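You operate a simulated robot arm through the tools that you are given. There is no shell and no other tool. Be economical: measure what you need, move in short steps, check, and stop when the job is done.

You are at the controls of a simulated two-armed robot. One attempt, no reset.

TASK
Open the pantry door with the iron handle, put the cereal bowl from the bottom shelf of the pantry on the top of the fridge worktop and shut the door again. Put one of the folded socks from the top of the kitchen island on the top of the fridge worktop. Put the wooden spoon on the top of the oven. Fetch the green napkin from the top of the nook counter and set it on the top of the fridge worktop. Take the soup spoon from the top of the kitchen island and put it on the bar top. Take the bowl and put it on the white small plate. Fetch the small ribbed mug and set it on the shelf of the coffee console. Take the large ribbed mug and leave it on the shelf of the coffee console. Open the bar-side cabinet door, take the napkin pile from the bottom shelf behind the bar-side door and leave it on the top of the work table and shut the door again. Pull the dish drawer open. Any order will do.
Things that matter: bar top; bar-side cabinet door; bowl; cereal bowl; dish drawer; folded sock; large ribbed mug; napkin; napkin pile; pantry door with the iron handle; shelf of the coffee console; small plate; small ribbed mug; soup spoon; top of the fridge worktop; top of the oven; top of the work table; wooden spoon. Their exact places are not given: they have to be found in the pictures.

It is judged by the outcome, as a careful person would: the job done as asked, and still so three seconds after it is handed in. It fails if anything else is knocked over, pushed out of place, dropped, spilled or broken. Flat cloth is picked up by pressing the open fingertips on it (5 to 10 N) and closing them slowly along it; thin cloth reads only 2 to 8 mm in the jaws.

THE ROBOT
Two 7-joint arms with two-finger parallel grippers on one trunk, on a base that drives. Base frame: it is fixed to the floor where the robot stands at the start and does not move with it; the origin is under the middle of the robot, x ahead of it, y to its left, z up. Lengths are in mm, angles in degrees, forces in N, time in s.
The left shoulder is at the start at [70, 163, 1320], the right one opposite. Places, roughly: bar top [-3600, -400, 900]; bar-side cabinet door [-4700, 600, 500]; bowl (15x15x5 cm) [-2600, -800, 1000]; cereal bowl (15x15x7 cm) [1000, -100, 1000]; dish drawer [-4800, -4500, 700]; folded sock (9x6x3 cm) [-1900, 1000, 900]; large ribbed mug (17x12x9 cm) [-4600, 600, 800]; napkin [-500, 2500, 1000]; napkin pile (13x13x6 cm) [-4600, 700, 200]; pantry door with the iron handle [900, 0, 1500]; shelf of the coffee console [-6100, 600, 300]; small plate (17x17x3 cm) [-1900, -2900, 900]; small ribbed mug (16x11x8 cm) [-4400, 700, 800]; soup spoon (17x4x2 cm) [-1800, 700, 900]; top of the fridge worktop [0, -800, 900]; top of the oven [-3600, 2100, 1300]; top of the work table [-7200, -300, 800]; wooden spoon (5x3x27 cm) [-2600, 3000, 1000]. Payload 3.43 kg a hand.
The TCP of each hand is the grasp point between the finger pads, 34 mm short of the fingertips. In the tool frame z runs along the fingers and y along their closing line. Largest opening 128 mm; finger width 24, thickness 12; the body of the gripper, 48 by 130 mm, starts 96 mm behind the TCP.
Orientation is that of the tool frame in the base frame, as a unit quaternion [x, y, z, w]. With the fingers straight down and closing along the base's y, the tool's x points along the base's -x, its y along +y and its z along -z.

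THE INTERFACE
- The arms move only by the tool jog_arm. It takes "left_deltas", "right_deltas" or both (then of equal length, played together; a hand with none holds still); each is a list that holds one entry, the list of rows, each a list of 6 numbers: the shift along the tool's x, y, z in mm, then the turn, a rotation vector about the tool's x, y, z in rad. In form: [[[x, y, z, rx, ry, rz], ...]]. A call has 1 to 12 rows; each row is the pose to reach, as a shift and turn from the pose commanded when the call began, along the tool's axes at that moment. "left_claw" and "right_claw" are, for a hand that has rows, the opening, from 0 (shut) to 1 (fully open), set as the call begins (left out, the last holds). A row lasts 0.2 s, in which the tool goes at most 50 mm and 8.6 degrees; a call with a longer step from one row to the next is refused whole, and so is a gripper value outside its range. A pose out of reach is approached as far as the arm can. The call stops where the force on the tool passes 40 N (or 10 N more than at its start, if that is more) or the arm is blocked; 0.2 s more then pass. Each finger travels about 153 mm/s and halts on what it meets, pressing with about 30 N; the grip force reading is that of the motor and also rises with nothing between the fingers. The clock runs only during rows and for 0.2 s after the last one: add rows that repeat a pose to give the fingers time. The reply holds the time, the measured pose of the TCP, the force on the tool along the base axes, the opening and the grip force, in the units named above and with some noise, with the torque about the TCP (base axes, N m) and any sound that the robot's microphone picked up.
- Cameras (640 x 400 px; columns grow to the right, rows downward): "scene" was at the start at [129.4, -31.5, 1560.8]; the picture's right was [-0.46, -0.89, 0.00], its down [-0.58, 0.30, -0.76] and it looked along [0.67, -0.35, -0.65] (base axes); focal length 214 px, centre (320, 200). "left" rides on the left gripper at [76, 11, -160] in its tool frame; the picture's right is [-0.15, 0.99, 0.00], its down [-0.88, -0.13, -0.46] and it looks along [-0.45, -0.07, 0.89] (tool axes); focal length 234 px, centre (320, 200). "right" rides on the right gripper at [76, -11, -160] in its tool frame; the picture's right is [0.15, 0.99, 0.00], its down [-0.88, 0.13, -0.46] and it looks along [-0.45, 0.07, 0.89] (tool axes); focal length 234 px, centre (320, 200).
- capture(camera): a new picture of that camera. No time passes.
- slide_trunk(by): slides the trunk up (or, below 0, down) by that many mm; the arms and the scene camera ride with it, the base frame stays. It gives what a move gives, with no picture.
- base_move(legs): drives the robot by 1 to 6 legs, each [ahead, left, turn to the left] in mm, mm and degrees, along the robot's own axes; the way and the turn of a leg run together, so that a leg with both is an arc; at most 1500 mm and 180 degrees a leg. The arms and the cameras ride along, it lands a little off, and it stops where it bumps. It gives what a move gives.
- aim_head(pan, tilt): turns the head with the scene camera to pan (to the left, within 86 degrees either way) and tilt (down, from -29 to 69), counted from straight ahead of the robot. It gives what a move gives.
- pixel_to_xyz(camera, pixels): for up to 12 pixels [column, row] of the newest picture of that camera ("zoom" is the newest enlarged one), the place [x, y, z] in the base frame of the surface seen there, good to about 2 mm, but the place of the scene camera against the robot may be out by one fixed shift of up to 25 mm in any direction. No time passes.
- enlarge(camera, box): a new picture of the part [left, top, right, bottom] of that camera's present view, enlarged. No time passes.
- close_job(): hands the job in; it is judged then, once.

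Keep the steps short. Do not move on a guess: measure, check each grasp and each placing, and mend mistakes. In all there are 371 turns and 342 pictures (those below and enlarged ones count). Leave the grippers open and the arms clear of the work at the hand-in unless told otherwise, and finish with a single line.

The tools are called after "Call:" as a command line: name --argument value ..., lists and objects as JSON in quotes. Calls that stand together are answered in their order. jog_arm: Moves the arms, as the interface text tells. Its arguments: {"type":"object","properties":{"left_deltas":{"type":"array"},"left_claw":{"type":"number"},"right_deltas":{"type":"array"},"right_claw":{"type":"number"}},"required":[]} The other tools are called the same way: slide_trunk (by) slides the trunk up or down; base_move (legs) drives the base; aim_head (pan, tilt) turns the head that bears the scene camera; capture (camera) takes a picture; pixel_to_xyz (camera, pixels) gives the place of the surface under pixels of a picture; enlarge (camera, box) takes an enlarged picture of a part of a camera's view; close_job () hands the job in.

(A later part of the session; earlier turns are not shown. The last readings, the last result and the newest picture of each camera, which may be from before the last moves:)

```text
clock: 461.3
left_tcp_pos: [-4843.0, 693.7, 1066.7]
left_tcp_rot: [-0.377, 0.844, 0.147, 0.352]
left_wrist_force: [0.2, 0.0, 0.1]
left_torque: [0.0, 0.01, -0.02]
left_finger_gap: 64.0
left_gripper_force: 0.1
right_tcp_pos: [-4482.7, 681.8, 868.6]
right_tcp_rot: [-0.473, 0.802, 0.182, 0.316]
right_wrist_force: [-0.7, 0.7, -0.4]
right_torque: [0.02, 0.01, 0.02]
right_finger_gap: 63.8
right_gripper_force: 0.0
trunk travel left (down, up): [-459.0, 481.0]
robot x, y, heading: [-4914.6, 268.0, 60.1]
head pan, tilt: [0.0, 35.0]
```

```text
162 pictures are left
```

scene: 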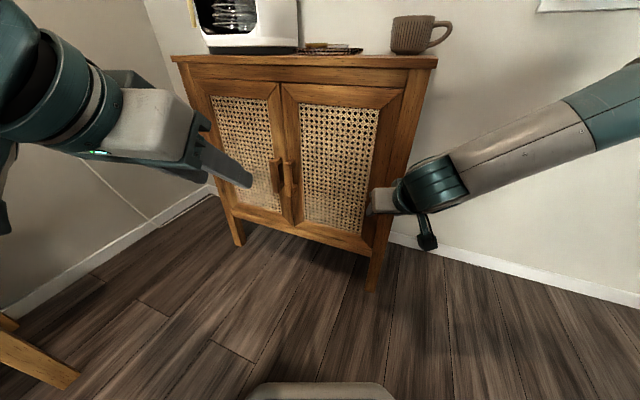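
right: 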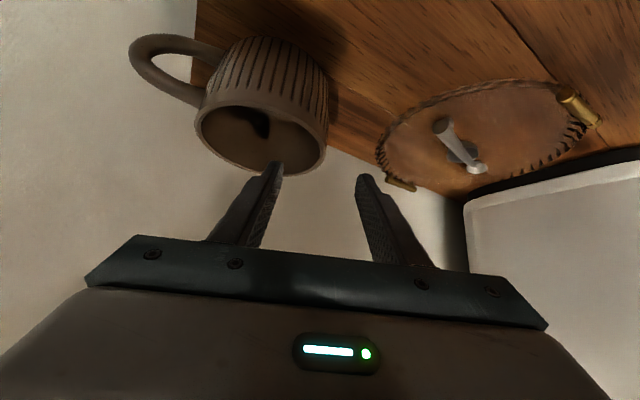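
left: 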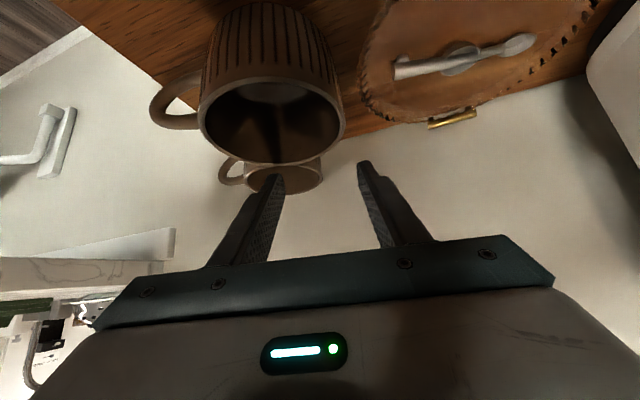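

Aligned. Lowering the last 36 mm, closing and lifting.

Call:
slide_trunk --by -36

Call:
jog_arm --right_deltas '[[[0, 0, 0, 0, 0, 0], [0, 0, 0, 0, 0, 0], [0, 0, 0, 0, 0, 0], [0, 0, 0, 0, 0, 0]]]' --right_claw 0

Call:
slide_trunk --by 100

Call:
capture --camera "right"

```text
clock: 462.1
left_tcp_pos: [-4845.1, 692.4, 1032.0]
left_tcp_rot: [-0.377, 0.844, 0.147, 0.352]
left_wrist_force: [0.7, -0.6, -0.4]
left_torque: [0.01, 0.0, 0.0]
left_finger_gap: 63.9
left_gripper_force: 0.1
right_tcp_pos: [-4482.4, 682.6, 831.3]
right_tcp_rot: [-0.472, 0.803, 0.181, 0.317]
right_wrist_force: [0.0, 0.0, 1.1]
right_torque: [-0.01, -0.05, -0.03]
right_finger_gap: 64.0
right_gripper_force: 0.2
trunk travel left (down, up): [-423.0, 517.0]
robot x, y, heading: [-4914.4, 269.6, 60.0]
head pan, tilt: [0.0, 35.0]
```

```text
clock: 463.1
left_tcp_pos: [-4843.1, 693.6, 1030.8]
left_tcp_rot: [-0.378, 0.843, 0.148, 0.352]
left_wrist_force: [-0.6, -0.1, 0.0]
left_torque: [-0.02, 0.03, 0.03]
left_finger_gap: 64.2
left_gripper_force: 0.1
right_tcp_pos: [-4481.9, 681.9, 831.7]
right_tcp_rot: [-0.473, 0.801, 0.183, 0.318]
right_wrist_force: [2.9, -1.3, 3.6]
right_torque: [-0.09, -0.15, 0.04]
right_finger_gap: 15.1
right_gripper_force: 29.7
trunk travel left (down, up): [-423.0, 517.0]
robot x, y, heading: [-4916.6, 270.2, 59.7]
head pan, tilt: [0.0, 35.0]
```

```text
clock: 464.4
left_tcp_pos: [-4844.0, 692.2, 1131.0]
left_tcp_rot: [-0.377, 0.844, 0.147, 0.352]
left_wrist_force: [0.6, 0.5, -0.6]
left_torque: [-0.01, 0.0, 0.07]
left_finger_gap: 63.9
left_gripper_force: 0.1
right_tcp_pos: [-4481.3, 682.9, 930.0]
right_tcp_rot: [-0.473, 0.802, 0.182, 0.316]
right_wrist_force: [0.1, -0.4, -3.1]
right_torque: [0.08, 0.12, 0.01]
right_finger_gap: 13.7
right_gripper_force: 30.0
trunk travel left (down, up): [-523.0, 417.0]
robot x, y, heading: [-4917.4, 264.7, 60.1]
head pan, tilt: [0.0, 35.0]
```

```text
161 pictures are left
```

right: 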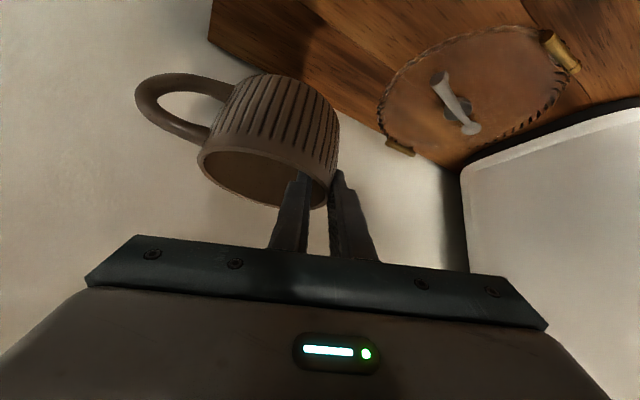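

The small mug is held. I'll carry it to the console, aiming behind the brush, and lower in steps.

Call:
base_move --legs '[[-300, 0, 0], [0, 0, 78], [174, 603, 0]]'

Call:
jog_arm --right_deltas '[[[-3, 0, 20, 0, 0, 0], [-6, 0, 40, 0, 0, 0], [-9, 0, 60, 0, 0, 0], [-12, 0, 80, 0, 0, 0], [-14, 0, 99, 0, 0, 0], [-14, 0, 99, 0, 0, 0]]]'

Call:
slide_trunk --by -400

Call:
aim_head --pan -20 --tilt 35

Call:
capture --camera "scene"

Call:
capture --camera "right"

```text
clock: 473.0
left_tcp_pos: [-5995.0, -177.2, 1130.9]
left_tcp_rot: [0.827, -0.413, -0.337, -0.179]
left_wrist_force: [0.7, 0.0, 0.1]
left_torque: [-0.02, 0.01, 0.02]
left_finger_gap: 64.1
left_gripper_force: 0.0
right_tcp_pos: [-5913.4, 175.3, 932.6]
right_tcp_rot: [0.874, -0.32, -0.341, -0.129]
right_wrist_force: [0.5, 0.1, -3.0]
right_torque: [-0.1, 0.09, -0.01]
right_finger_gap: 13.4
right_gripper_force: 30.2
trunk travel left (down, up): [-523.0, 417.0]
robot x, y, heading: [-5593.6, -330.9, 138.7]
head pan, tilt: [0.0, 35.0]
```

```text
clock: 474.4
left_tcp_pos: [-5992.7, -177.6, 1131.6]
left_tcp_rot: [0.827, -0.413, -0.336, -0.179]
left_wrist_force: [0.2, -0.6, -1.1]
left_torque: [0.02, 0.0, 0.0]
left_finger_gap: 64.1
left_gripper_force: 0.1
right_tcp_pos: [-5971.7, 225.3, 869.0]
right_tcp_rot: [0.874, -0.32, -0.342, -0.129]
right_wrist_force: [-0.2, -0.9, -3.3]
right_torque: [-0.11, 0.11, 0.04]
right_finger_gap: 13.3
right_gripper_force: 30.5
trunk travel left (down, up): [-523.0, 417.0]
robot x, y, heading: [-5594.5, -331.3, 138.6]
head pan, tilt: [0.0, 35.0]
```

```text
clock: 478.2
left_tcp_pos: [-5993.6, -175.8, 731.0]
left_tcp_rot: [0.827, -0.413, -0.337, -0.179]
left_wrist_force: [-0.5, 0.6, -0.8]
left_torque: [-0.02, 0.04, 0.0]
left_finger_gap: 63.8
left_gripper_force: 0.1
right_tcp_pos: [-5971.9, 225.6, 469.0]
right_tcp_rot: [0.874, -0.321, -0.342, -0.129]
right_wrist_force: [-0.5, 0.2, -2.6]
right_torque: [-0.1, 0.06, 0.01]
right_finger_gap: 13.1
right_gripper_force: 30.0
trunk travel left (down, up): [-123.0, 817.0]
robot x, y, heading: [-5592.9, -335.3, 138.8]
head pan, tilt: [0.0, 35.0]
```

```text
clock: 479.0
left_tcp_pos: [-5994.4, -177.9, 730.4]
left_tcp_rot: [0.827, -0.414, -0.336, -0.179]
left_wrist_force: [-0.5, 0.6, 0.5]
left_torque: [-0.03, 0.01, 0.03]
left_finger_gap: 64.0
left_gripper_force: 0.1
right_tcp_pos: [-5972.6, 225.2, 468.7]
right_tcp_rot: [0.874, -0.32, -0.341, -0.129]
right_wrist_force: [1.4, -0.7, -3.2]
right_torque: [-0.13, 0.11, 0.05]
right_finger_gap: 13.4
right_gripper_force: 30.1
trunk travel left (down, up): [-123.0, 817.0]
robot x, y, heading: [-5593.3, -332.9, 138.7]
head pan, tilt: [-20.0, 35.0]
```

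```text
160 pictures are left
```

scene: 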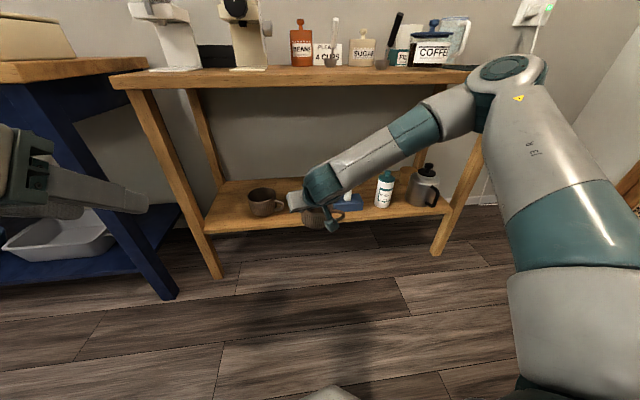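

```text
159 pictures are left
```

right: 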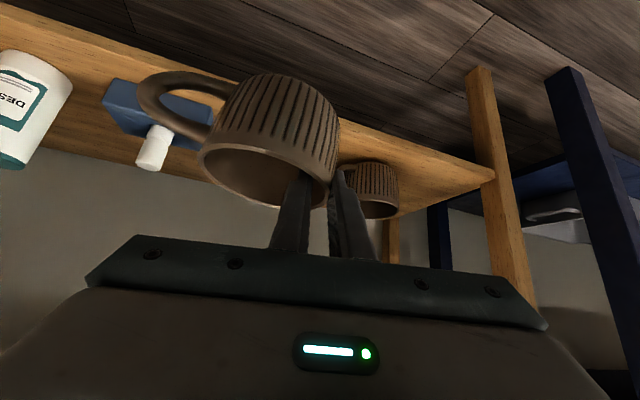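

Call:
pixel_to_xyz --camera "scene" --pixels '[[500, 65], [525, 75], [475, 85], [450, 110], [465, 75], [430, 75], [262, 195], [310, 212]]'

Call:
base_move --legs '[[0, -19, 0], [150, 0, 0]]'

Call:
aim_head --pan -40 --tilt 30

Call:
capture --camera "scene"

```text
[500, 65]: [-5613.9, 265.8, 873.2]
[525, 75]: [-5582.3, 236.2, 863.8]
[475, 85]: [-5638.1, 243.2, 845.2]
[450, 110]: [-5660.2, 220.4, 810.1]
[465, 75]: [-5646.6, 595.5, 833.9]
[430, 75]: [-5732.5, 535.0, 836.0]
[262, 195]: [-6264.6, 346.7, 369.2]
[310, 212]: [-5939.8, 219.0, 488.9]
```

```text
clock: 480.8
left_tcp_pos: [-6094.3, -65.6, 731.6]
left_tcp_rot: [0.827, -0.413, -0.337, -0.179]
left_wrist_force: [0.4, 0.1, -0.2]
left_torque: [-0.01, -0.02, -0.02]
left_finger_gap: 64.0
left_gripper_force: 0.0
right_tcp_pos: [-6071.5, 337.3, 468.3]
right_tcp_rot: [0.875, -0.319, -0.341, -0.129]
right_wrist_force: [-0.8, 0.3, -2.9]
right_torque: [-0.14, 0.08, -0.03]
right_finger_gap: 12.9
right_gripper_force: 30.2
trunk travel left (down, up): [-123.0, 817.0]
robot x, y, heading: [-5692.2, -220.6, 138.9]
head pan, tilt: [-20.0, 35.0]
```

```text
clock: 481.6
left_tcp_pos: [-6093.1, -66.4, 732.7]
left_tcp_rot: [0.827, -0.413, -0.336, -0.179]
left_wrist_force: [-0.2, -0.3, -0.3]
left_torque: [0.01, 0.0, 0.02]
left_finger_gap: 64.1
left_gripper_force: 0.0
right_tcp_pos: [-6070.6, 337.2, 469.2]
right_tcp_rot: [0.875, -0.32, -0.341, -0.129]
right_wrist_force: [0.2, -0.4, -3.6]
right_torque: [-0.13, 0.07, -0.02]
right_finger_gap: 13.5
right_gripper_force: 30.5
trunk travel left (down, up): [-123.0, 817.0]
robot x, y, heading: [-5688.5, -221.3, 138.8]
head pan, tilt: [-40.0, 30.0]
```

```text
158 pictures are left
```

scene: 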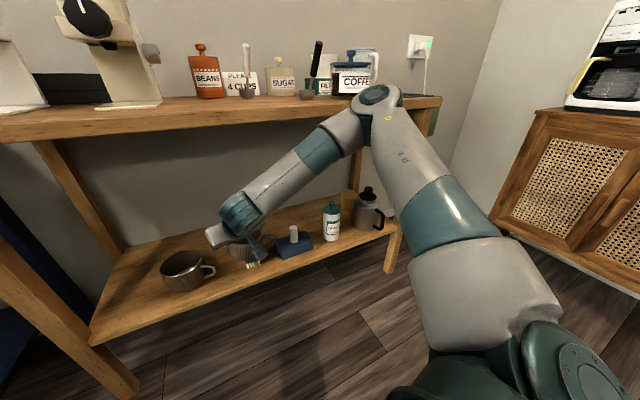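

The elbow can advance about 110 mm before the console's edge. I'm moving 108, then lowering.

Call:
base_move --legs '[[105, 0, 0]]'

Call:
capture --camera "right"

Call:
capture --camera "scene"

```text
clock: 482.8
left_tcp_pos: [-6154.5, -11.9, 734.3]
left_tcp_rot: [0.824, -0.416, -0.339, -0.181]
left_wrist_force: [0.4, 1.2, 0.0]
left_torque: [0.02, 0.02, 0.01]
left_finger_gap: 64.0
left_gripper_force: 0.0
right_tcp_pos: [-6123.4, 382.6, 463.8]
right_tcp_rot: [0.879, -0.317, -0.333, -0.128]
right_wrist_force: [-0.4, 0.4, -2.7]
right_torque: [-0.14, 0.04, 0.03]
right_finger_gap: 13.3
right_gripper_force: 30.0
trunk travel left (down, up): [-123.0, 817.0]
robot x, y, heading: [-5757.6, -167.4, 138.2]
head pan, tilt: [-40.0, 30.0]
stopped in leg 1: the robot was blocked; the commanded pose is now the measured one
```

```text
157 pictures are left
```

right: 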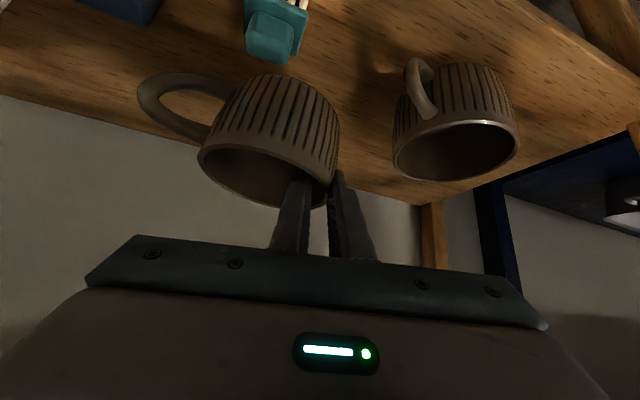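

```text
156 pictures are left
```

scene: 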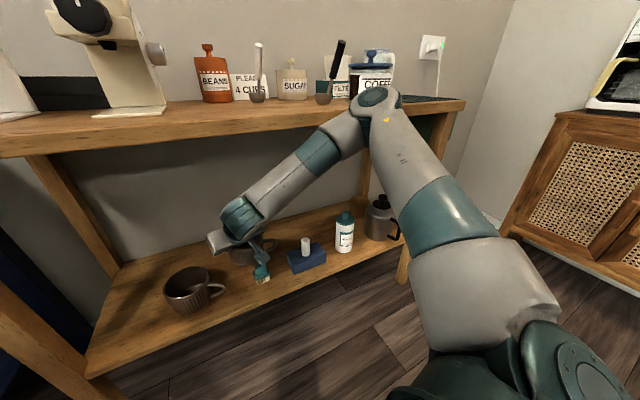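

Blocked by the elbow at the top's edge. I'll measure the brush's nearest edge against the mug's footprint.

Call:
pixel_to_xyz --camera "right" --pixels '[[248, 50], [290, 62], [275, 35], [303, 10], [265, 75], [300, 85], [240, 90], [330, 120], [420, 95], [395, 150]]'

```text
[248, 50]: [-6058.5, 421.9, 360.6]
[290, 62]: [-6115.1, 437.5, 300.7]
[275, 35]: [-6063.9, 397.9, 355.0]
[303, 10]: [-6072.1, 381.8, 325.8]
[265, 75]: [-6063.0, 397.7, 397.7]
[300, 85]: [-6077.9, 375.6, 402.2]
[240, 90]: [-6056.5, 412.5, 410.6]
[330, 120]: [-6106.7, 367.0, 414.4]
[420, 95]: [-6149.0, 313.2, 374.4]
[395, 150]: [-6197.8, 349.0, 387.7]
```

The mug is directly above the brush here. I'll back 100 mm and stretch the arm forward instead, which keeps the elbow farther back, then retry deeper.

Call:
base_move --legs '[[-110, 0, 0.6]]'

Call:
jog_arm --right_deltas '[[[-14, 0, 14, 0, 0, 0], [-28, 0, 28, 0, 0, 0], [-42, 0, 42, 0, 0, 0], [-56, 0, 56, 0, 0, 0], [-70, 0, 70, 0, 0, 0], [-85, 0, 85, 0, 0, 0], [-85, 0, 85, 0, 0, 0]]]'

Call:
capture --camera "scene"

Call:
pixel_to_xyz --camera "scene" --pixels '[[375, 100], [385, 95], [360, 110], [395, 110]]'

```text
clock: 484.0
left_tcp_pos: [-6076.9, -84.1, 731.1]
left_tcp_rot: [0.828, -0.412, -0.337, -0.178]
left_wrist_force: [-0.2, 0.2, 1.0]
left_torque: [0.0, 0.01, -0.01]
left_finger_gap: 64.0
left_gripper_force: 0.1
right_tcp_pos: [-6050.7, 310.7, 458.7]
right_tcp_rot: [0.881, -0.313, -0.331, -0.125]
right_wrist_force: [-0.5, 0.9, -3.2]
right_torque: [-0.1, 0.11, 0.01]
right_finger_gap: 13.1
right_gripper_force: 29.6
trunk travel left (down, up): [-123.0, 817.0]
robot x, y, heading: [-5678.0, -235.8, 138.9]
head pan, tilt: [-40.0, 30.0]
```

```text
clock: 485.6
left_tcp_pos: [-6077.4, -84.6, 730.0]
left_tcp_rot: [0.828, -0.412, -0.337, -0.178]
left_wrist_force: [-0.1, -0.3, -0.2]
left_torque: [0.02, 0.02, 0.03]
left_finger_gap: 63.8
left_gripper_force: 0.1
right_tcp_pos: [-6115.3, 396.0, 463.4]
right_tcp_rot: [0.882, -0.312, -0.332, -0.123]
right_wrist_force: [-0.2, 0.0, -3.0]
right_torque: [-0.11, 0.09, 0.01]
right_finger_gap: 12.9
right_gripper_force: 30.5
right hand out of reach, approached as far as the arm can: row 3, 4, 5, 6, 7
trunk travel left (down, up): [-123.0, 817.0]
robot x, y, heading: [-5676.3, -237.7, 138.9]
head pan, tilt: [-40.0, 30.0]
```

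```text
155 pictures are left
```

scene: 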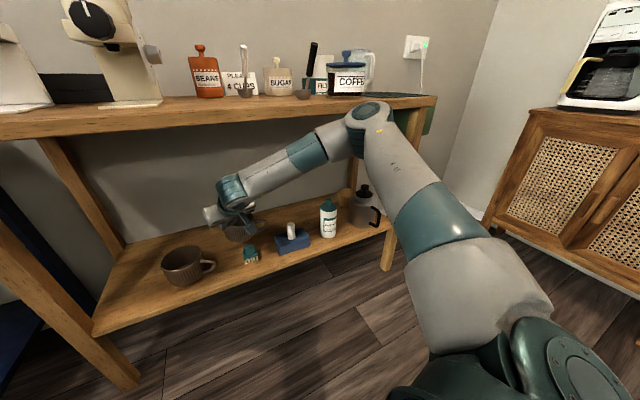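

```text
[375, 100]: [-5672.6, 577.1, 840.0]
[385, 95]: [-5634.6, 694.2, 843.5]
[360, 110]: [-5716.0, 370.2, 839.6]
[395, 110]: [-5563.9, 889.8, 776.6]
```

The stretch worked. I'm moving 72 forward and 15 left so the mug sits behind the brush.

Call:
base_move --legs '[[72, 15, 0]]'

Call:
capture --camera "right"

```text
clock: 486.6
left_tcp_pos: [-6142.8, -48.1, 731.3]
left_tcp_rot: [0.828, -0.411, -0.337, -0.178]
left_wrist_force: [-1.1, -0.4, 0.6]
left_torque: [0.03, -0.01, -0.02]
left_finger_gap: 64.2
left_gripper_force: 0.1
right_tcp_pos: [-6179.4, 431.7, 465.8]
right_tcp_rot: [0.882, -0.313, -0.331, -0.123]
right_wrist_force: [0.9, 0.4, -4.0]
right_torque: [-0.12, 0.08, 0.0]
right_finger_gap: 12.8
right_gripper_force: 30.6
trunk travel left (down, up): [-123.0, 817.0]
robot x, y, heading: [-5739.9, -201.9, 139.3]
head pan, tilt: [-40.0, 30.0]
```

```text
154 pictures are left
```

right: 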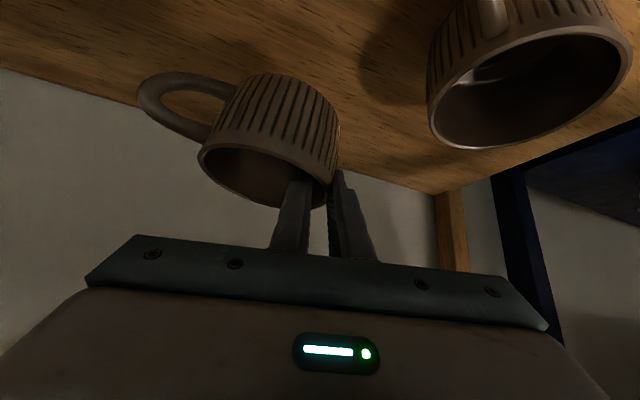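

The spot is clear behind the brush. I'm lowering.

Call:
slide_trunk --by -76

Call:
slide_trunk --by -8

Call:
capture --camera "right"

```text
clock: 487.7
left_tcp_pos: [-6142.1, -49.8, 654.2]
left_tcp_rot: [0.828, -0.412, -0.337, -0.179]
left_wrist_force: [-0.1, -0.2, -0.7]
left_torque: [-0.03, -0.01, -0.04]
left_finger_gap: 63.9
left_gripper_force: 0.1
right_tcp_pos: [-6179.8, 430.5, 389.0]
right_tcp_rot: [0.882, -0.313, -0.331, -0.123]
right_wrist_force: [-0.3, 0.7, -3.2]
right_torque: [-0.11, 0.08, -0.02]
right_finger_gap: 12.9
right_gripper_force: 29.8
trunk travel left (down, up): [-47.0, 893.0]
robot x, y, heading: [-5739.5, -200.0, 138.9]
head pan, tilt: [-40.0, 30.0]
```

```text
clock: 488.3
left_tcp_pos: [-6141.3, -50.2, 648.1]
left_tcp_rot: [0.827, -0.411, -0.338, -0.178]
left_wrist_force: [0.4, 0.4, -0.1]
left_torque: [0.04, 0.0, 0.02]
left_finger_gap: 64.1
left_gripper_force: 0.2
right_tcp_pos: [-6180.9, 428.9, 384.9]
right_tcp_rot: [0.881, -0.312, -0.333, -0.124]
right_wrist_force: [-0.2, -6.4, 13.0]
right_torque: [0.29, -0.53, -0.23]
right_finger_gap: 12.6
right_gripper_force: 29.9
trunk travel left (down, up): [-39.0, 901.0]
robot x, y, heading: [-5740.6, -198.0, 138.9]
head pan, tilt: [-40.0, 30.0]
```

```text
153 pictures are left
```

right: 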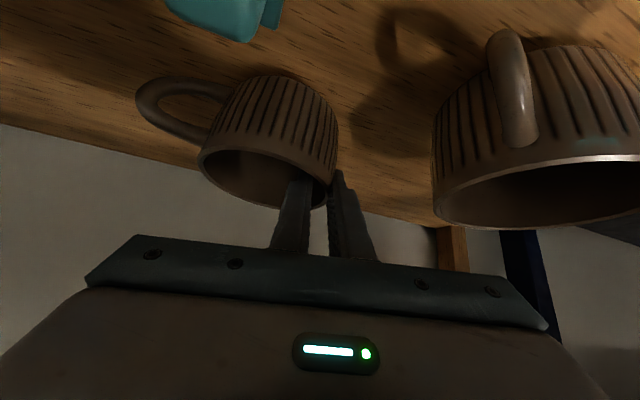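

Contact made. I'm pressing 6 mm more to seat it flat, then releasing and withdrawing.

Call:
slide_trunk --by -6

Call:
jog_arm --right_deltas '[[[0, 0, 0, 0, 0, 0], [0, 0, 0, 0, 0, 0], [0, 0, -20, 0, 0, 0], [0, 0, -45, 0, 0, 0], [0, 0, -75, 0, 0, 0]]]' --right_claw 0.3

Call:
base_move --legs '[[-280, 0, 0]]'

Call:
aim_head --pan -20 --tilt 30

Call:
capture --camera "scene"

```text
clock: 488.8
left_tcp_pos: [-6140.4, -50.3, 643.2]
left_tcp_rot: [0.828, -0.41, -0.338, -0.178]
left_wrist_force: [0.2, 0.3, -1.1]
left_torque: [-0.02, 0.03, 0.0]
left_finger_gap: 64.0
left_gripper_force: 0.0
right_tcp_pos: [-6180.7, 430.1, 379.6]
right_tcp_rot: [0.88, -0.311, -0.336, -0.124]
right_wrist_force: [-5.1, -5.0, 24.2]
right_torque: [-0.12, -0.5, -0.13]
right_finger_gap: 13.2
right_gripper_force: 29.9
trunk travel left (down, up): [-33.0, 907.0]
robot x, y, heading: [-5740.3, -200.6, 138.9]
head pan, tilt: [-40.0, 30.0]
```

```text
clock: 490.0
left_tcp_pos: [-6141.1, -50.2, 641.1]
left_tcp_rot: [0.828, -0.412, -0.337, -0.178]
left_wrist_force: [0.6, 0.1, 0.7]
left_torque: [-0.01, 0.03, 0.0]
left_finger_gap: 64.1
left_gripper_force: 0.0
right_tcp_pos: [-6140.1, 398.4, 432.4]
right_tcp_rot: [0.881, -0.313, -0.332, -0.124]
right_wrist_force: [-0.6, 0.1, -0.5]
right_torque: [-0.03, 0.0, 0.0]
right_finger_gap: 38.4
right_gripper_force: 0.1
trunk travel left (down, up): [-33.0, 907.0]
robot x, y, heading: [-5739.4, -199.7, 139.2]
head pan, tilt: [-40.0, 30.0]
```

```text
clock: 492.0
left_tcp_pos: [-5928.9, -234.7, 641.0]
left_tcp_rot: [0.827, -0.413, -0.337, -0.178]
left_wrist_force: [-0.5, 0.5, 0.3]
left_torque: [-0.02, -0.01, -0.03]
left_finger_gap: 63.8
left_gripper_force: 0.1
right_tcp_pos: [-5927.2, 215.0, 432.5]
right_tcp_rot: [0.881, -0.314, -0.332, -0.124]
right_wrist_force: [0.1, -0.2, 0.5]
right_torque: [-0.01, 0.0, -0.01]
right_finger_gap: 38.6
right_gripper_force: 0.0
trunk travel left (down, up): [-33.0, 907.0]
robot x, y, heading: [-5526.7, -385.6, 139.1]
head pan, tilt: [-40.0, 30.0]
```

```text
clock: 492.8
left_tcp_pos: [-5928.3, -234.4, 641.1]
left_tcp_rot: [0.828, -0.412, -0.337, -0.178]
left_wrist_force: [0.0, 0.5, -0.2]
left_torque: [-0.02, 0.03, 0.01]
left_finger_gap: 63.8
left_gripper_force: 0.1
right_tcp_pos: [-5927.0, 215.9, 431.9]
right_tcp_rot: [0.881, -0.314, -0.332, -0.124]
right_wrist_force: [-0.4, -0.4, 0.0]
right_torque: [-0.03, 0.04, 0.01]
right_finger_gap: 38.5
right_gripper_force: 0.1
trunk travel left (down, up): [-33.0, 907.0]
robot x, y, heading: [-5526.6, -388.6, 138.9]
head pan, tilt: [-20.0, 30.0]
```

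```text
152 pictures are left
```

scene: 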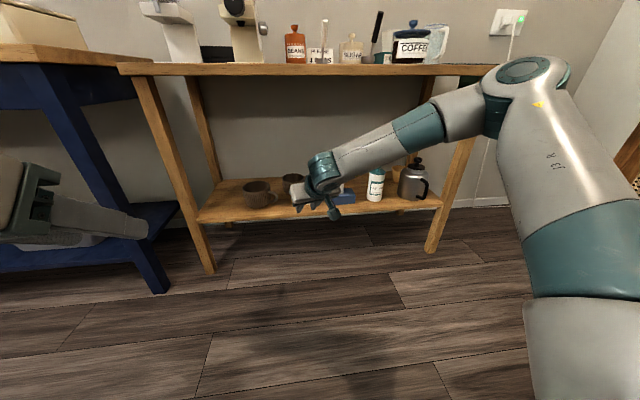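

Both mugs are on the console shelf. Next is the bar-side cabinet door. I'll raise the trunk 110, turn to heading 60° and approach the right-hand door's handle.

Call:
slide_trunk --by 110

Call:
base_move --legs '[[0, 0, -79], [420, 8, 0]]'

Call:
aim_head --pan -5 --tilt 30

Call:
capture --camera "right"

Call:
capture --camera "scene"

```text
clock: 494.3
left_tcp_pos: [-5929.2, -234.7, 751.4]
left_tcp_rot: [0.827, -0.412, -0.337, -0.178]
left_wrist_force: [0.3, 0.0, 0.4]
left_torque: [0.0, 0.01, 0.01]
left_finger_gap: 63.9
left_gripper_force: 0.1
right_tcp_pos: [-5926.8, 213.4, 541.5]
right_tcp_rot: [0.881, -0.313, -0.332, -0.124]
right_wrist_force: [1.0, 0.2, 0.5]
right_torque: [-0.02, 0.0, 0.02]
right_finger_gap: 38.3
right_gripper_force: 0.1
trunk travel left (down, up): [-143.0, 797.0]
robot x, y, heading: [-5525.1, -387.2, 138.9]
head pan, tilt: [-20.0, 30.0]
```

```text
clock: 500.2
left_tcp_pos: [-5238.7, 392.7, 751.0]
left_tcp_rot: [-0.369, 0.848, 0.143, 0.353]
left_wrist_force: [0.3, -0.3, -1.4]
left_torque: [0.01, 0.02, -0.01]
left_finger_gap: 64.1
left_gripper_force: 0.1
right_tcp_pos: [-4797.3, 469.2, 541.9]
right_tcp_rot: [-0.473, 0.807, 0.174, 0.308]
right_wrist_force: [-0.3, -0.8, 0.3]
right_torque: [0.02, -0.05, 0.01]
right_finger_gap: 38.5
right_gripper_force: 0.1
trunk travel left (down, up): [-143.0, 797.0]
robot x, y, heading: [-5319.0, -32.2, 58.9]
head pan, tilt: [-20.0, 30.0]
```

```text
clock: 501.0
left_tcp_pos: [-5239.0, 392.7, 750.7]
left_tcp_rot: [-0.37, 0.848, 0.143, 0.352]
left_wrist_force: [-0.5, 0.2, 0.5]
left_torque: [0.0, 0.0, 0.01]
left_finger_gap: 64.0
left_gripper_force: 0.1
right_tcp_pos: [-4798.1, 467.1, 541.4]
right_tcp_rot: [-0.473, 0.806, 0.175, 0.309]
right_wrist_force: [0.4, -0.4, 0.1]
right_torque: [0.02, 0.01, 0.01]
right_finger_gap: 38.7
right_gripper_force: 0.0
trunk travel left (down, up): [-143.0, 797.0]
robot x, y, heading: [-5322.3, -30.0, 59.2]
head pan, tilt: [-5.0, 30.0]
```

```text
151 pictures are left
```

right: 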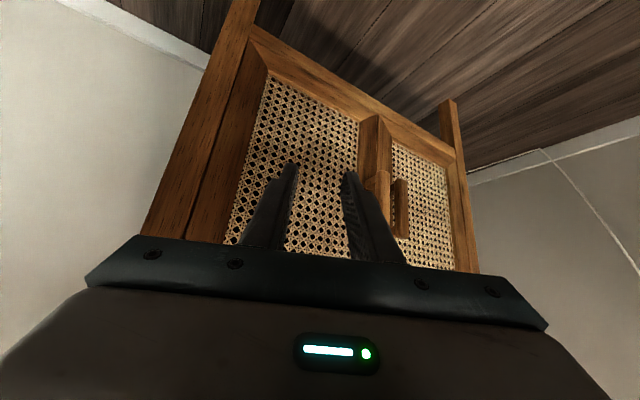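

```text
150 pictures are left
```

scene: 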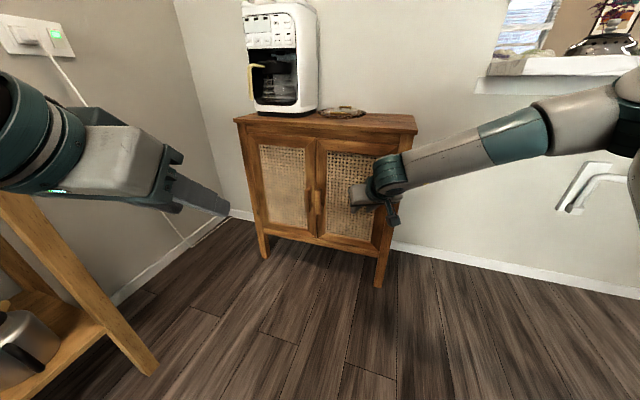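

Call:
enlarge --camera "right" --box '[330, 130, 450, 260]'

Call:
pixel_to_xyz --camera "right" --pixels '[[383, 175], [384, 190], [386, 210], [378, 195], [399, 185], [401, 205], [402, 230], [370, 140], [250, 200], [225, 150], [165, 220], [360, 150]]'

```text
3.08 times, centred on (390, 195) of right
```

zoom: 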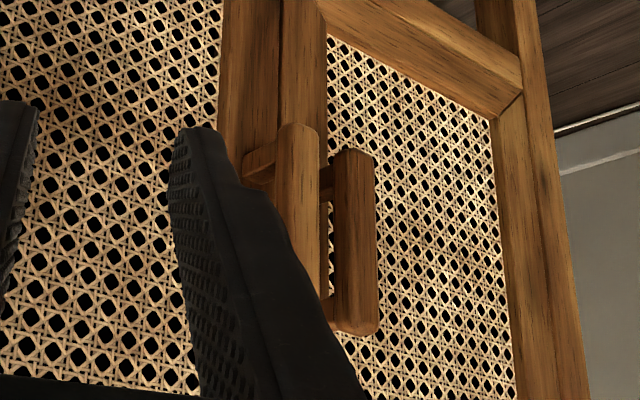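

```text
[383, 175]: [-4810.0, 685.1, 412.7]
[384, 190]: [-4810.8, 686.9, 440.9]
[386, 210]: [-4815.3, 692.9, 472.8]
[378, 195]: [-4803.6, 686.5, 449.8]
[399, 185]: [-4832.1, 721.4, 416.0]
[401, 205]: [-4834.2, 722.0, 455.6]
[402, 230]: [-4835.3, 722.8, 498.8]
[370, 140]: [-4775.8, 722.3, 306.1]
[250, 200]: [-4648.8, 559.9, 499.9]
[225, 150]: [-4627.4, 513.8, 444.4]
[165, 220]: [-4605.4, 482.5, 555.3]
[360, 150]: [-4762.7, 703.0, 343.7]
```

The right door's handle bar is at about (−4805,690), z 405–505; the other door's bar is 42 mm away. I'll line up short of it at z≈460 with a narrow opening, then re-measure.

Call:
slide_trunk --by -80

Call:
base_move --legs '[[0, 121, 0], [100, 0, 0]]'

Call:
jog_arm --right_deltas '[[[0, 0, 0, 0, 0, 0], [0, 0, 0, 0, 0, 0]]]' --right_claw 0.22

Call:
enlarge --camera "right" --box '[240, 100, 440, 260]'

```text
clock: 502.2
left_tcp_pos: [-5239.1, 391.4, 671.6]
left_tcp_rot: [-0.368, 0.848, 0.142, 0.354]
left_wrist_force: [1.0, -0.1, 1.1]
left_torque: [0.0, 0.01, -0.01]
left_finger_gap: 63.9
left_gripper_force: 0.0
right_tcp_pos: [-4797.9, 468.9, 462.1]
right_tcp_rot: [-0.473, 0.806, 0.174, 0.309]
right_wrist_force: [-0.1, 0.1, -0.2]
right_torque: [-0.03, 0.01, 0.03]
right_finger_gap: 38.3
right_gripper_force: 0.0
trunk travel left (down, up): [-63.0, 877.0]
robot x, y, heading: [-5322.1, -26.3, 59.1]
head pan, tilt: [-5.0, 30.0]
```

```text
clock: 504.2
left_tcp_pos: [-5301.6, 453.8, 664.1]
left_tcp_rot: [-0.388, 0.844, 0.145, 0.342]
left_wrist_force: [-0.1, 0.1, -0.3]
left_torque: [0.0, -0.01, -0.01]
left_finger_gap: 63.9
left_gripper_force: 0.2
right_tcp_pos: [-4866.7, 552.0, 464.1]
right_tcp_rot: [-0.492, 0.795, 0.182, 0.305]
right_wrist_force: [0.4, -0.7, 0.0]
right_torque: [0.04, 0.0, 0.02]
right_finger_gap: 38.4
right_gripper_force: 0.0
trunk travel left (down, up): [-63.0, 877.0]
robot x, y, heading: [-5366.1, 32.4, 61.8]
head pan, tilt: [-5.0, 30.0]
stopped in leg 2: the robot was blocked; the commanded pose is now the measured one
```

```text
clock: 504.8
left_tcp_pos: [-5302.0, 454.2, 664.5]
left_tcp_rot: [-0.388, 0.843, 0.146, 0.343]
left_wrist_force: [0.0, -0.2, -0.4]
left_torque: [0.0, -0.02, 0.02]
left_finger_gap: 63.9
left_gripper_force: 0.0
right_tcp_pos: [-4866.7, 551.2, 461.8]
right_tcp_rot: [-0.492, 0.795, 0.182, 0.305]
right_wrist_force: [-0.1, 0.3, -1.2]
right_torque: [-0.01, -0.04, 0.01]
right_finger_gap: 28.4
right_gripper_force: 0.0
trunk travel left (down, up): [-63.0, 877.0]
robot x, y, heading: [-5366.9, 28.3, 61.6]
head pan, tilt: [-5.0, 30.0]
```

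```text
2.50 times, centred on (340, 180) of right
```

zoom: 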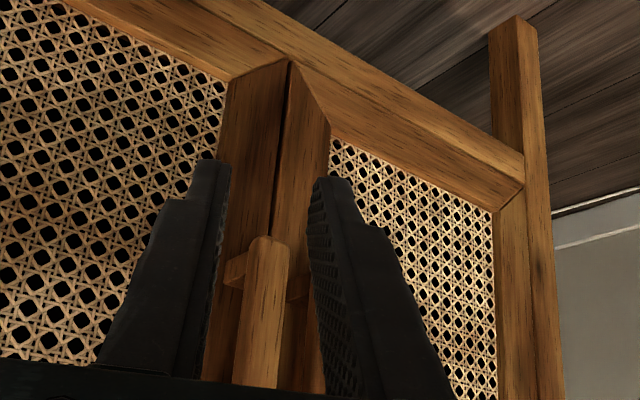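

The left elbow met the console's end, so I'll stop there. I'll back away, check the console, then approach from farther right with the right wrist turned instead.

Call:
base_move --legs '[[-120, -120, 0]]'

Call:
aim_head --pan 70 --tilt 25

Call:
capture --camera "scene"

Call:
jog_arm --right_deltas '[[[0, 0, 0, 0.085, 0, 0.085], [0, 0, 0, 0.17, 0, 0.17], [0, 0, 0, 0.255, 0, 0.255], [0, 0, 0, 0.34, 0, 0.34], [0, 0, 0, 0.424, 0, 0.424], [0, 0, 0, 0.424, 0, 0.424]]]'

```text
clock: 506.2
left_tcp_pos: [-5252.5, 293.3, 664.6]
left_tcp_rot: [-0.386, 0.844, 0.146, 0.343]
left_wrist_force: [-0.1, -1.2, 0.4]
left_torque: [-0.01, 0.0, 0.01]
left_finger_gap: 64.1
left_gripper_force: 0.1
right_tcp_pos: [-4816.0, 389.0, 461.1]
right_tcp_rot: [-0.491, 0.796, 0.182, 0.304]
right_wrist_force: [-0.1, 0.2, 0.6]
right_torque: [0.03, -0.02, -0.01]
right_finger_gap: 28.4
right_gripper_force: 0.1
trunk travel left (down, up): [-63.0, 877.0]
robot x, y, heading: [-5317.5, -131.7, 61.6]
head pan, tilt: [-5.0, 30.0]
```

```text
clock: 507.7
left_tcp_pos: [-5251.8, 293.5, 663.2]
left_tcp_rot: [-0.386, 0.844, 0.146, 0.343]
left_wrist_force: [-0.4, -0.1, 0.6]
left_torque: [0.01, 0.0, -0.01]
left_finger_gap: 64.2
left_gripper_force: 0.0
right_tcp_pos: [-4815.9, 388.7, 461.4]
right_tcp_rot: [-0.491, 0.796, 0.181, 0.305]
right_wrist_force: [0.4, 0.3, 0.0]
right_torque: [0.0, 0.02, 0.02]
right_finger_gap: 28.3
right_gripper_force: 0.2
trunk travel left (down, up): [-63.0, 877.0]
robot x, y, heading: [-5314.2, -129.4, 61.5]
head pan, tilt: [70.0, 25.0]
```

```text
147 pictures are left
```

scene: 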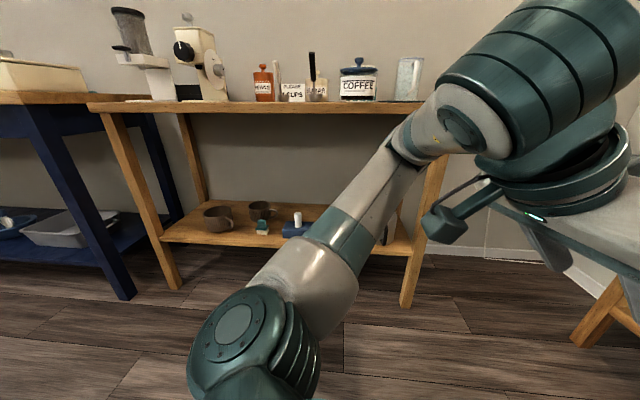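

```text
clock: 509.1
left_tcp_pos: [-5252.4, 292.3, 665.0]
left_tcp_rot: [-0.386, 0.844, 0.146, 0.342]
left_wrist_force: [1.1, 0.1, -0.4]
left_torque: [0.01, -0.02, -0.04]
left_finger_gap: 63.8
left_gripper_force: 0.1
right_tcp_pos: [-4783.2, 350.4, 472.7]
right_tcp_rot: [-0.24, 0.901, 0.071, 0.354]
right_wrist_force: [0.1, -1.1, -0.6]
right_torque: [0.0, 0.03, 0.0]
right_finger_gap: 28.2
right_gripper_force: 0.1
right hand out of reach, approached as far as the arm can: row 3, 4, 5, 6
trunk travel left (down, up): [-63.0, 877.0]
robot x, y, heading: [-5313.4, -132.9, 61.6]
head pan, tilt: [70.0, 25.0]
```

Call:
pixel_to_xyz --camera "scene" --pixels '[[410, 145], [430, 120], [395, 135], [450, 100], [395, 100], [345, 100], [407, 100]]'

```text
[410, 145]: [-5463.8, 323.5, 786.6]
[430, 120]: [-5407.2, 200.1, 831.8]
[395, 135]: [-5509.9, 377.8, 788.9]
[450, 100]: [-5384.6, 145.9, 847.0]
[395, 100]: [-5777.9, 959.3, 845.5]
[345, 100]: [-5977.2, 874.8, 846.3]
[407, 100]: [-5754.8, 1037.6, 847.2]
```

The elbow sits about 360 ahead and 414 left, so heading 75° keeps it clear. I'm moving to a staging pose and re-measuring the bar.

Call:
base_move --legs '[[0, 0, 13.4], [135, 20, 0]]'

Call:
enlarge --camera "right" --box '[220, 80, 440, 260]'

```text
clock: 511.2
left_tcp_pos: [-5335.9, 428.9, 664.7]
left_tcp_rot: [-0.482, 0.794, 0.184, 0.323]
left_wrist_force: [0.0, -0.5, -0.1]
left_torque: [-0.01, 0.04, 0.0]
left_finger_gap: 64.1
left_gripper_force: 0.1
right_tcp_pos: [-4893.2, 594.0, 472.0]
right_tcp_rot: [-0.343, 0.867, 0.112, 0.344]
right_wrist_force: [-0.2, 0.4, 0.2]
right_torque: [-0.02, 0.04, -0.03]
right_finger_gap: 28.1
right_gripper_force: 0.1
trunk travel left (down, up): [-63.0, 877.0]
robot x, y, heading: [-5301.6, 4.7, 74.9]
head pan, tilt: [70.0, 25.0]
```

```text
2.22 times, centred on (330, 170) of right
```

zoom: 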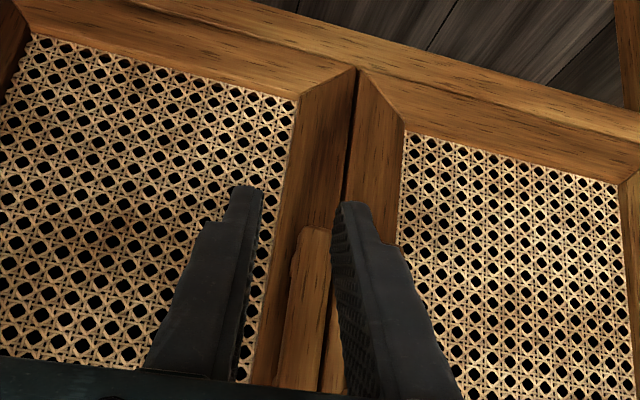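

Call:
pixel_to_xyz --camera "zoom" --pixels '[[310, 240], [305, 280], [300, 340], [296, 260], [322, 260], [340, 330], [330, 345], [350, 150], [270, 150]]'

```text
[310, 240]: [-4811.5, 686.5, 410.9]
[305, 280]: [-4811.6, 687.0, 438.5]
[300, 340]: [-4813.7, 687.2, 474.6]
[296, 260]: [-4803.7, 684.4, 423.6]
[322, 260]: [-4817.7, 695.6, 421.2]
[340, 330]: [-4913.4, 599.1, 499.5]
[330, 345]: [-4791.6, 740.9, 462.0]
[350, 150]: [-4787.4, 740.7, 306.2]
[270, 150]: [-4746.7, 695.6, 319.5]
```

The bar's centre is 131 mm ahead and 20 mm left of the grasp axis. I'm shifting, then advancing along the hand's direction.

Call:
base_move --legs '[[12, 16, 0], [50, -35, 0]]'

Call:
enlarge --camera "right" --box '[220, 80, 440, 260]'

Call:
pixel_to_xyz --camera "zoom" --pixels '[[300, 320], [290, 330], [312, 330], [300, 290], [305, 350], [295, 360], [270, 250]]'

```text
clock: 512.6
left_tcp_pos: [-5300.4, 483.8, 664.4]
left_tcp_rot: [-0.482, 0.794, 0.185, 0.323]
left_wrist_force: [-0.6, 0.0, -0.6]
left_torque: [-0.02, -0.02, 0.0]
left_finger_gap: 64.1
left_gripper_force: 0.1
right_tcp_pos: [-4859.4, 648.7, 472.9]
right_tcp_rot: [-0.343, 0.867, 0.112, 0.344]
right_wrist_force: [-0.4, 0.1, 0.5]
right_torque: [0.02, -0.01, -0.01]
right_finger_gap: 28.1
right_gripper_force: 0.0
trunk travel left (down, up): [-63.0, 877.0]
robot x, y, heading: [-5267.9, 57.9, 75.0]
head pan, tilt: [70.0, 25.0]
```

```text
2.22 times, centred on (330, 170) of right
```

zoom: 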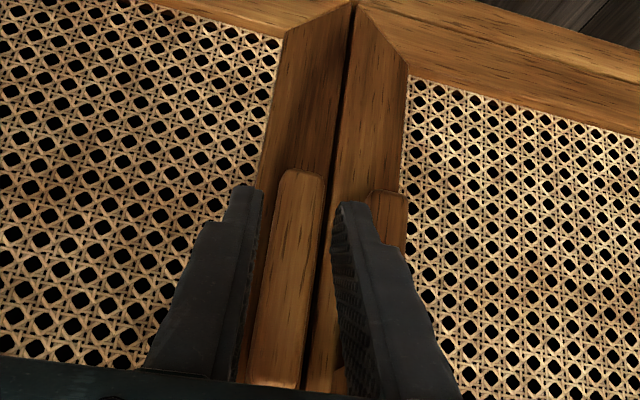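

```text
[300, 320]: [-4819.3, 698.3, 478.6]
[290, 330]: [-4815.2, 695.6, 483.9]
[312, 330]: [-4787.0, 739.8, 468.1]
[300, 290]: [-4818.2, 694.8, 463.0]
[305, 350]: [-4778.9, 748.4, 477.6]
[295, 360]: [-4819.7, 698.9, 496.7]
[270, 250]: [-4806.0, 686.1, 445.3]
```

The lateral error is under 1 mm. I'm advancing 66 mm.

Call:
base_move --legs '[[27, -19, 0], [27, -19, 0]]'

Call:
enlarge --camera "right" --box '[220, 80, 440, 260]'

```text
clock: 513.8
left_tcp_pos: [-5270.5, 509.2, 664.4]
left_tcp_rot: [-0.482, 0.793, 0.185, 0.323]
left_wrist_force: [-0.2, 0.4, -0.2]
left_torque: [-0.02, 0.0, 0.0]
left_finger_gap: 64.3
left_gripper_force: 0.0
right_tcp_pos: [-4832.8, 669.7, 468.7]
right_tcp_rot: [-0.348, 0.867, 0.109, 0.339]
right_wrist_force: [0.1, 0.5, -0.9]
right_torque: [0.01, -0.01, 0.01]
right_finger_gap: 28.6
right_gripper_force: 0.3
trunk travel left (down, up): [-63.0, 877.0]
robot x, y, heading: [-5234.9, 82.3, 75.0]
head pan, tilt: [70.0, 25.0]
stopped in leg 2: the force on the tool passed its limit (the readings are from after the stop); the commanded pose is now the measured one
```

```text
2.22 times, centred on (330, 170) of right
```

zoom: 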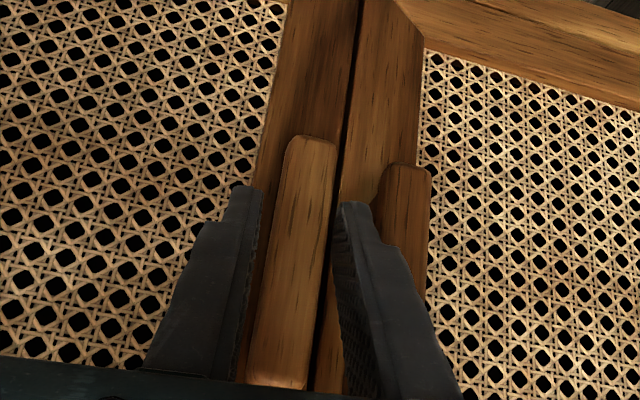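

The left finger can't fit between the two bars. Instead I'll grip the bar lengthwise (top and bottom ends) with the hand rolled 90°. I'll measure the bar's ends and back off.

Call:
pixel_to_xyz --camera "zoom" --pixels '[[312, 142], [310, 150], [276, 380], [277, 388], [300, 250], [410, 175], [400, 200]]'

Call:
base_move --legs '[[-110, 77, 0]]'

Call:
jog_arm --right_deltas '[[[0, 0, 0, 0, -0.13, 0], [0, 0, 0, 0, -0.26, 0], [0, 0, 0, 0, -0.39, 0], [0, 0, 0, 0, -0.52, 0], [0, 0, 0, 0, -0.65, 0], [0, 0, 0, 0, -0.785, 0], [0, 0, 0, 0, -0.785, 0]]]' --right_claw 1.0

```text
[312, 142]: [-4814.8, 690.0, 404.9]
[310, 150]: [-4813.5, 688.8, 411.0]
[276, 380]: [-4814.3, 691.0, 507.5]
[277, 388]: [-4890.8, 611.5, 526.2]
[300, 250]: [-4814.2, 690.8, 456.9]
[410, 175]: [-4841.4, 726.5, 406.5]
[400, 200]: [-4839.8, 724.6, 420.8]
```

```text
clock: 515.1
left_tcp_pos: [-5371.1, 423.9, 663.2]
left_tcp_rot: [-0.482, 0.793, 0.184, 0.324]
left_wrist_force: [-0.8, 0.5, -0.6]
left_torque: [0.01, -0.03, 0.01]
left_finger_gap: 63.9
left_gripper_force: 0.0
right_tcp_pos: [-4934.5, 584.1, 470.2]
right_tcp_rot: [-0.348, 0.867, 0.109, 0.339]
right_wrist_force: [0.6, 0.5, 0.6]
right_torque: [0.01, -0.05, 0.01]
right_finger_gap: 28.4
right_gripper_force: 0.0
trunk travel left (down, up): [-63.0, 877.0]
robot x, y, heading: [-5333.5, -5.6, 75.0]
head pan, tilt: [70.0, 25.0]
```

```text
clock: 516.7
left_tcp_pos: [-5370.8, 424.0, 663.6]
left_tcp_rot: [-0.481, 0.793, 0.185, 0.324]
left_wrist_force: [1.0, -0.6, 0.1]
left_torque: [0.04, 0.01, 0.03]
left_finger_gap: 63.9
left_gripper_force: 0.0
right_tcp_pos: [-4881.5, 543.9, 516.8]
right_tcp_rot: [-0.282, 0.672, 0.235, 0.643]
right_wrist_force: [-0.4, 0.1, -0.1]
right_torque: [-0.01, 0.0, -0.04]
right_finger_gap: 128.2
right_gripper_force: 0.1
right hand out of reach, approached as far as the arm can: row 1, 2, 3, 4, 5, 6, 7
trunk travel left (down, up): [-63.0, 877.0]
robot x, y, heading: [-5336.1, -8.4, 75.0]
head pan, tilt: [70.0, 25.0]
```

The hand is horizontal now. I'll roll it 90°.

Call:
jog_arm --right_deltas '[[[0, 0, 0, 0, 0, 0.143], [0, 0, 0, 0, 0, 0.286], [0, 0, 0, 0, 0, 0.428], [0, 0, 0, 0, 0, 0.571], [0, 0, 0, 0, 0, 0.714], [0, 0, 0, 0, 0, 0.857], [0, 0, 0, 0, 0, 1.0], [0, 0, 0, 0, 0, 1.142], [0, 0, 0, 0, 0, 1.285], [0, 0, 0, 0, 0, 1.428], [0, 0, 0, 0, 0, 1.5708], [0, 0, 0, 0, 0, 1.5708]]]'

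Call:
capture --camera "right"

```text
clock: 519.3
left_tcp_pos: [-5371.2, 424.5, 664.1]
left_tcp_rot: [-0.481, 0.793, 0.185, 0.324]
left_wrist_force: [0.3, -0.2, 0.0]
left_torque: [0.0, -0.04, 0.01]
left_finger_gap: 63.9
left_gripper_force: 0.0
right_tcp_pos: [-4881.5, 542.6, 517.8]
right_tcp_rot: [0.277, 0.673, 0.621, 0.29]
right_wrist_force: [0.2, 0.4, -0.2]
right_torque: [0.04, -0.04, 0.0]
right_finger_gap: 128.2
right_gripper_force: 0.0
trunk travel left (down, up): [-63.0, 877.0]
robot x, y, heading: [-5340.1, -6.7, 74.7]
head pan, tilt: [70.0, 25.0]
```

```text
143 pictures are left
```

right: 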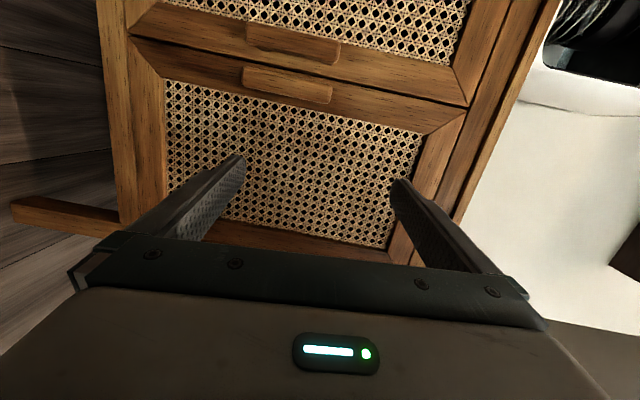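

The bar can now be gripped end-to-end. Before advancing, I'll draw the left hand inward so its elbow stays clear of the console.

Call:
jog_arm --left_deltas '[[[-8, -30, 8, 0, 0, 0], [-16, -60, 16, 0, 0, 0], [-24, -90, 24, 0, 0, 0], [-32, -120, 32, 0, 0, 0], [-42, -150, 42, 0, 0, 0], [-42, -150, 42, 0, 0, 0]]]'

Call:
capture --camera "scene"

Call:
pixel_to_xyz --camera "scene" --pixels '[[410, 145], [395, 135], [420, 120], [400, 110], [380, 140], [405, 160]]'

```text
clock: 520.7
left_tcp_pos: [-5211.0, 406.6, 666.5]
left_tcp_rot: [-0.482, 0.793, 0.185, 0.324]
left_wrist_force: [0.2, 0.3, -0.6]
left_torque: [0.0, 0.0, -0.01]
left_finger_gap: 63.5
left_gripper_force: 0.0
right_tcp_pos: [-4881.4, 543.3, 517.2]
right_tcp_rot: [0.278, 0.673, 0.621, 0.289]
right_wrist_force: [-0.2, 0.0, 0.6]
right_torque: [0.0, 0.02, 0.04]
right_finger_gap: 127.7
right_gripper_force: 0.0
trunk travel left (down, up): [-63.0, 877.0]
robot x, y, heading: [-5336.2, -4.1, 74.9]
head pan, tilt: [70.0, 25.0]
```

```text
142 pictures are left
```

scene: 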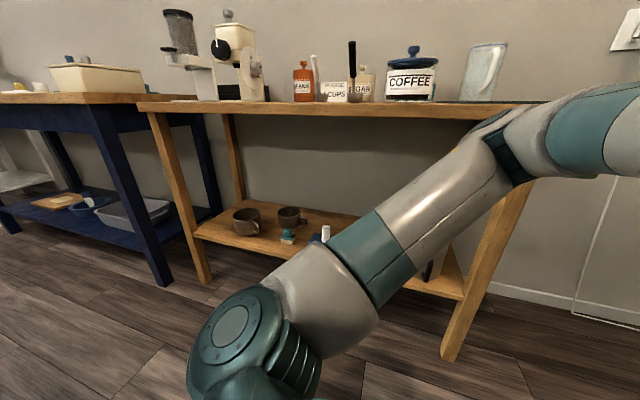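

```text
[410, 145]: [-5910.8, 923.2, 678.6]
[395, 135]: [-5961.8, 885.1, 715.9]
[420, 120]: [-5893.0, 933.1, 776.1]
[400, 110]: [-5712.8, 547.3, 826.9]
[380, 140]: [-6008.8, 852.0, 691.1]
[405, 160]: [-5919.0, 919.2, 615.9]
```

Call:
pixel_to_xyz --camera "scene" --pixels '[[490, 140], [480, 155], [500, 125], [470, 160], [510, 150]]'

```text
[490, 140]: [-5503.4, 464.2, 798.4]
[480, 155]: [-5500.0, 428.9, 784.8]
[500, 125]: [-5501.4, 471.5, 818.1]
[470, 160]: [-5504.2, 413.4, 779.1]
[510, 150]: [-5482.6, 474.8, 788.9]
```

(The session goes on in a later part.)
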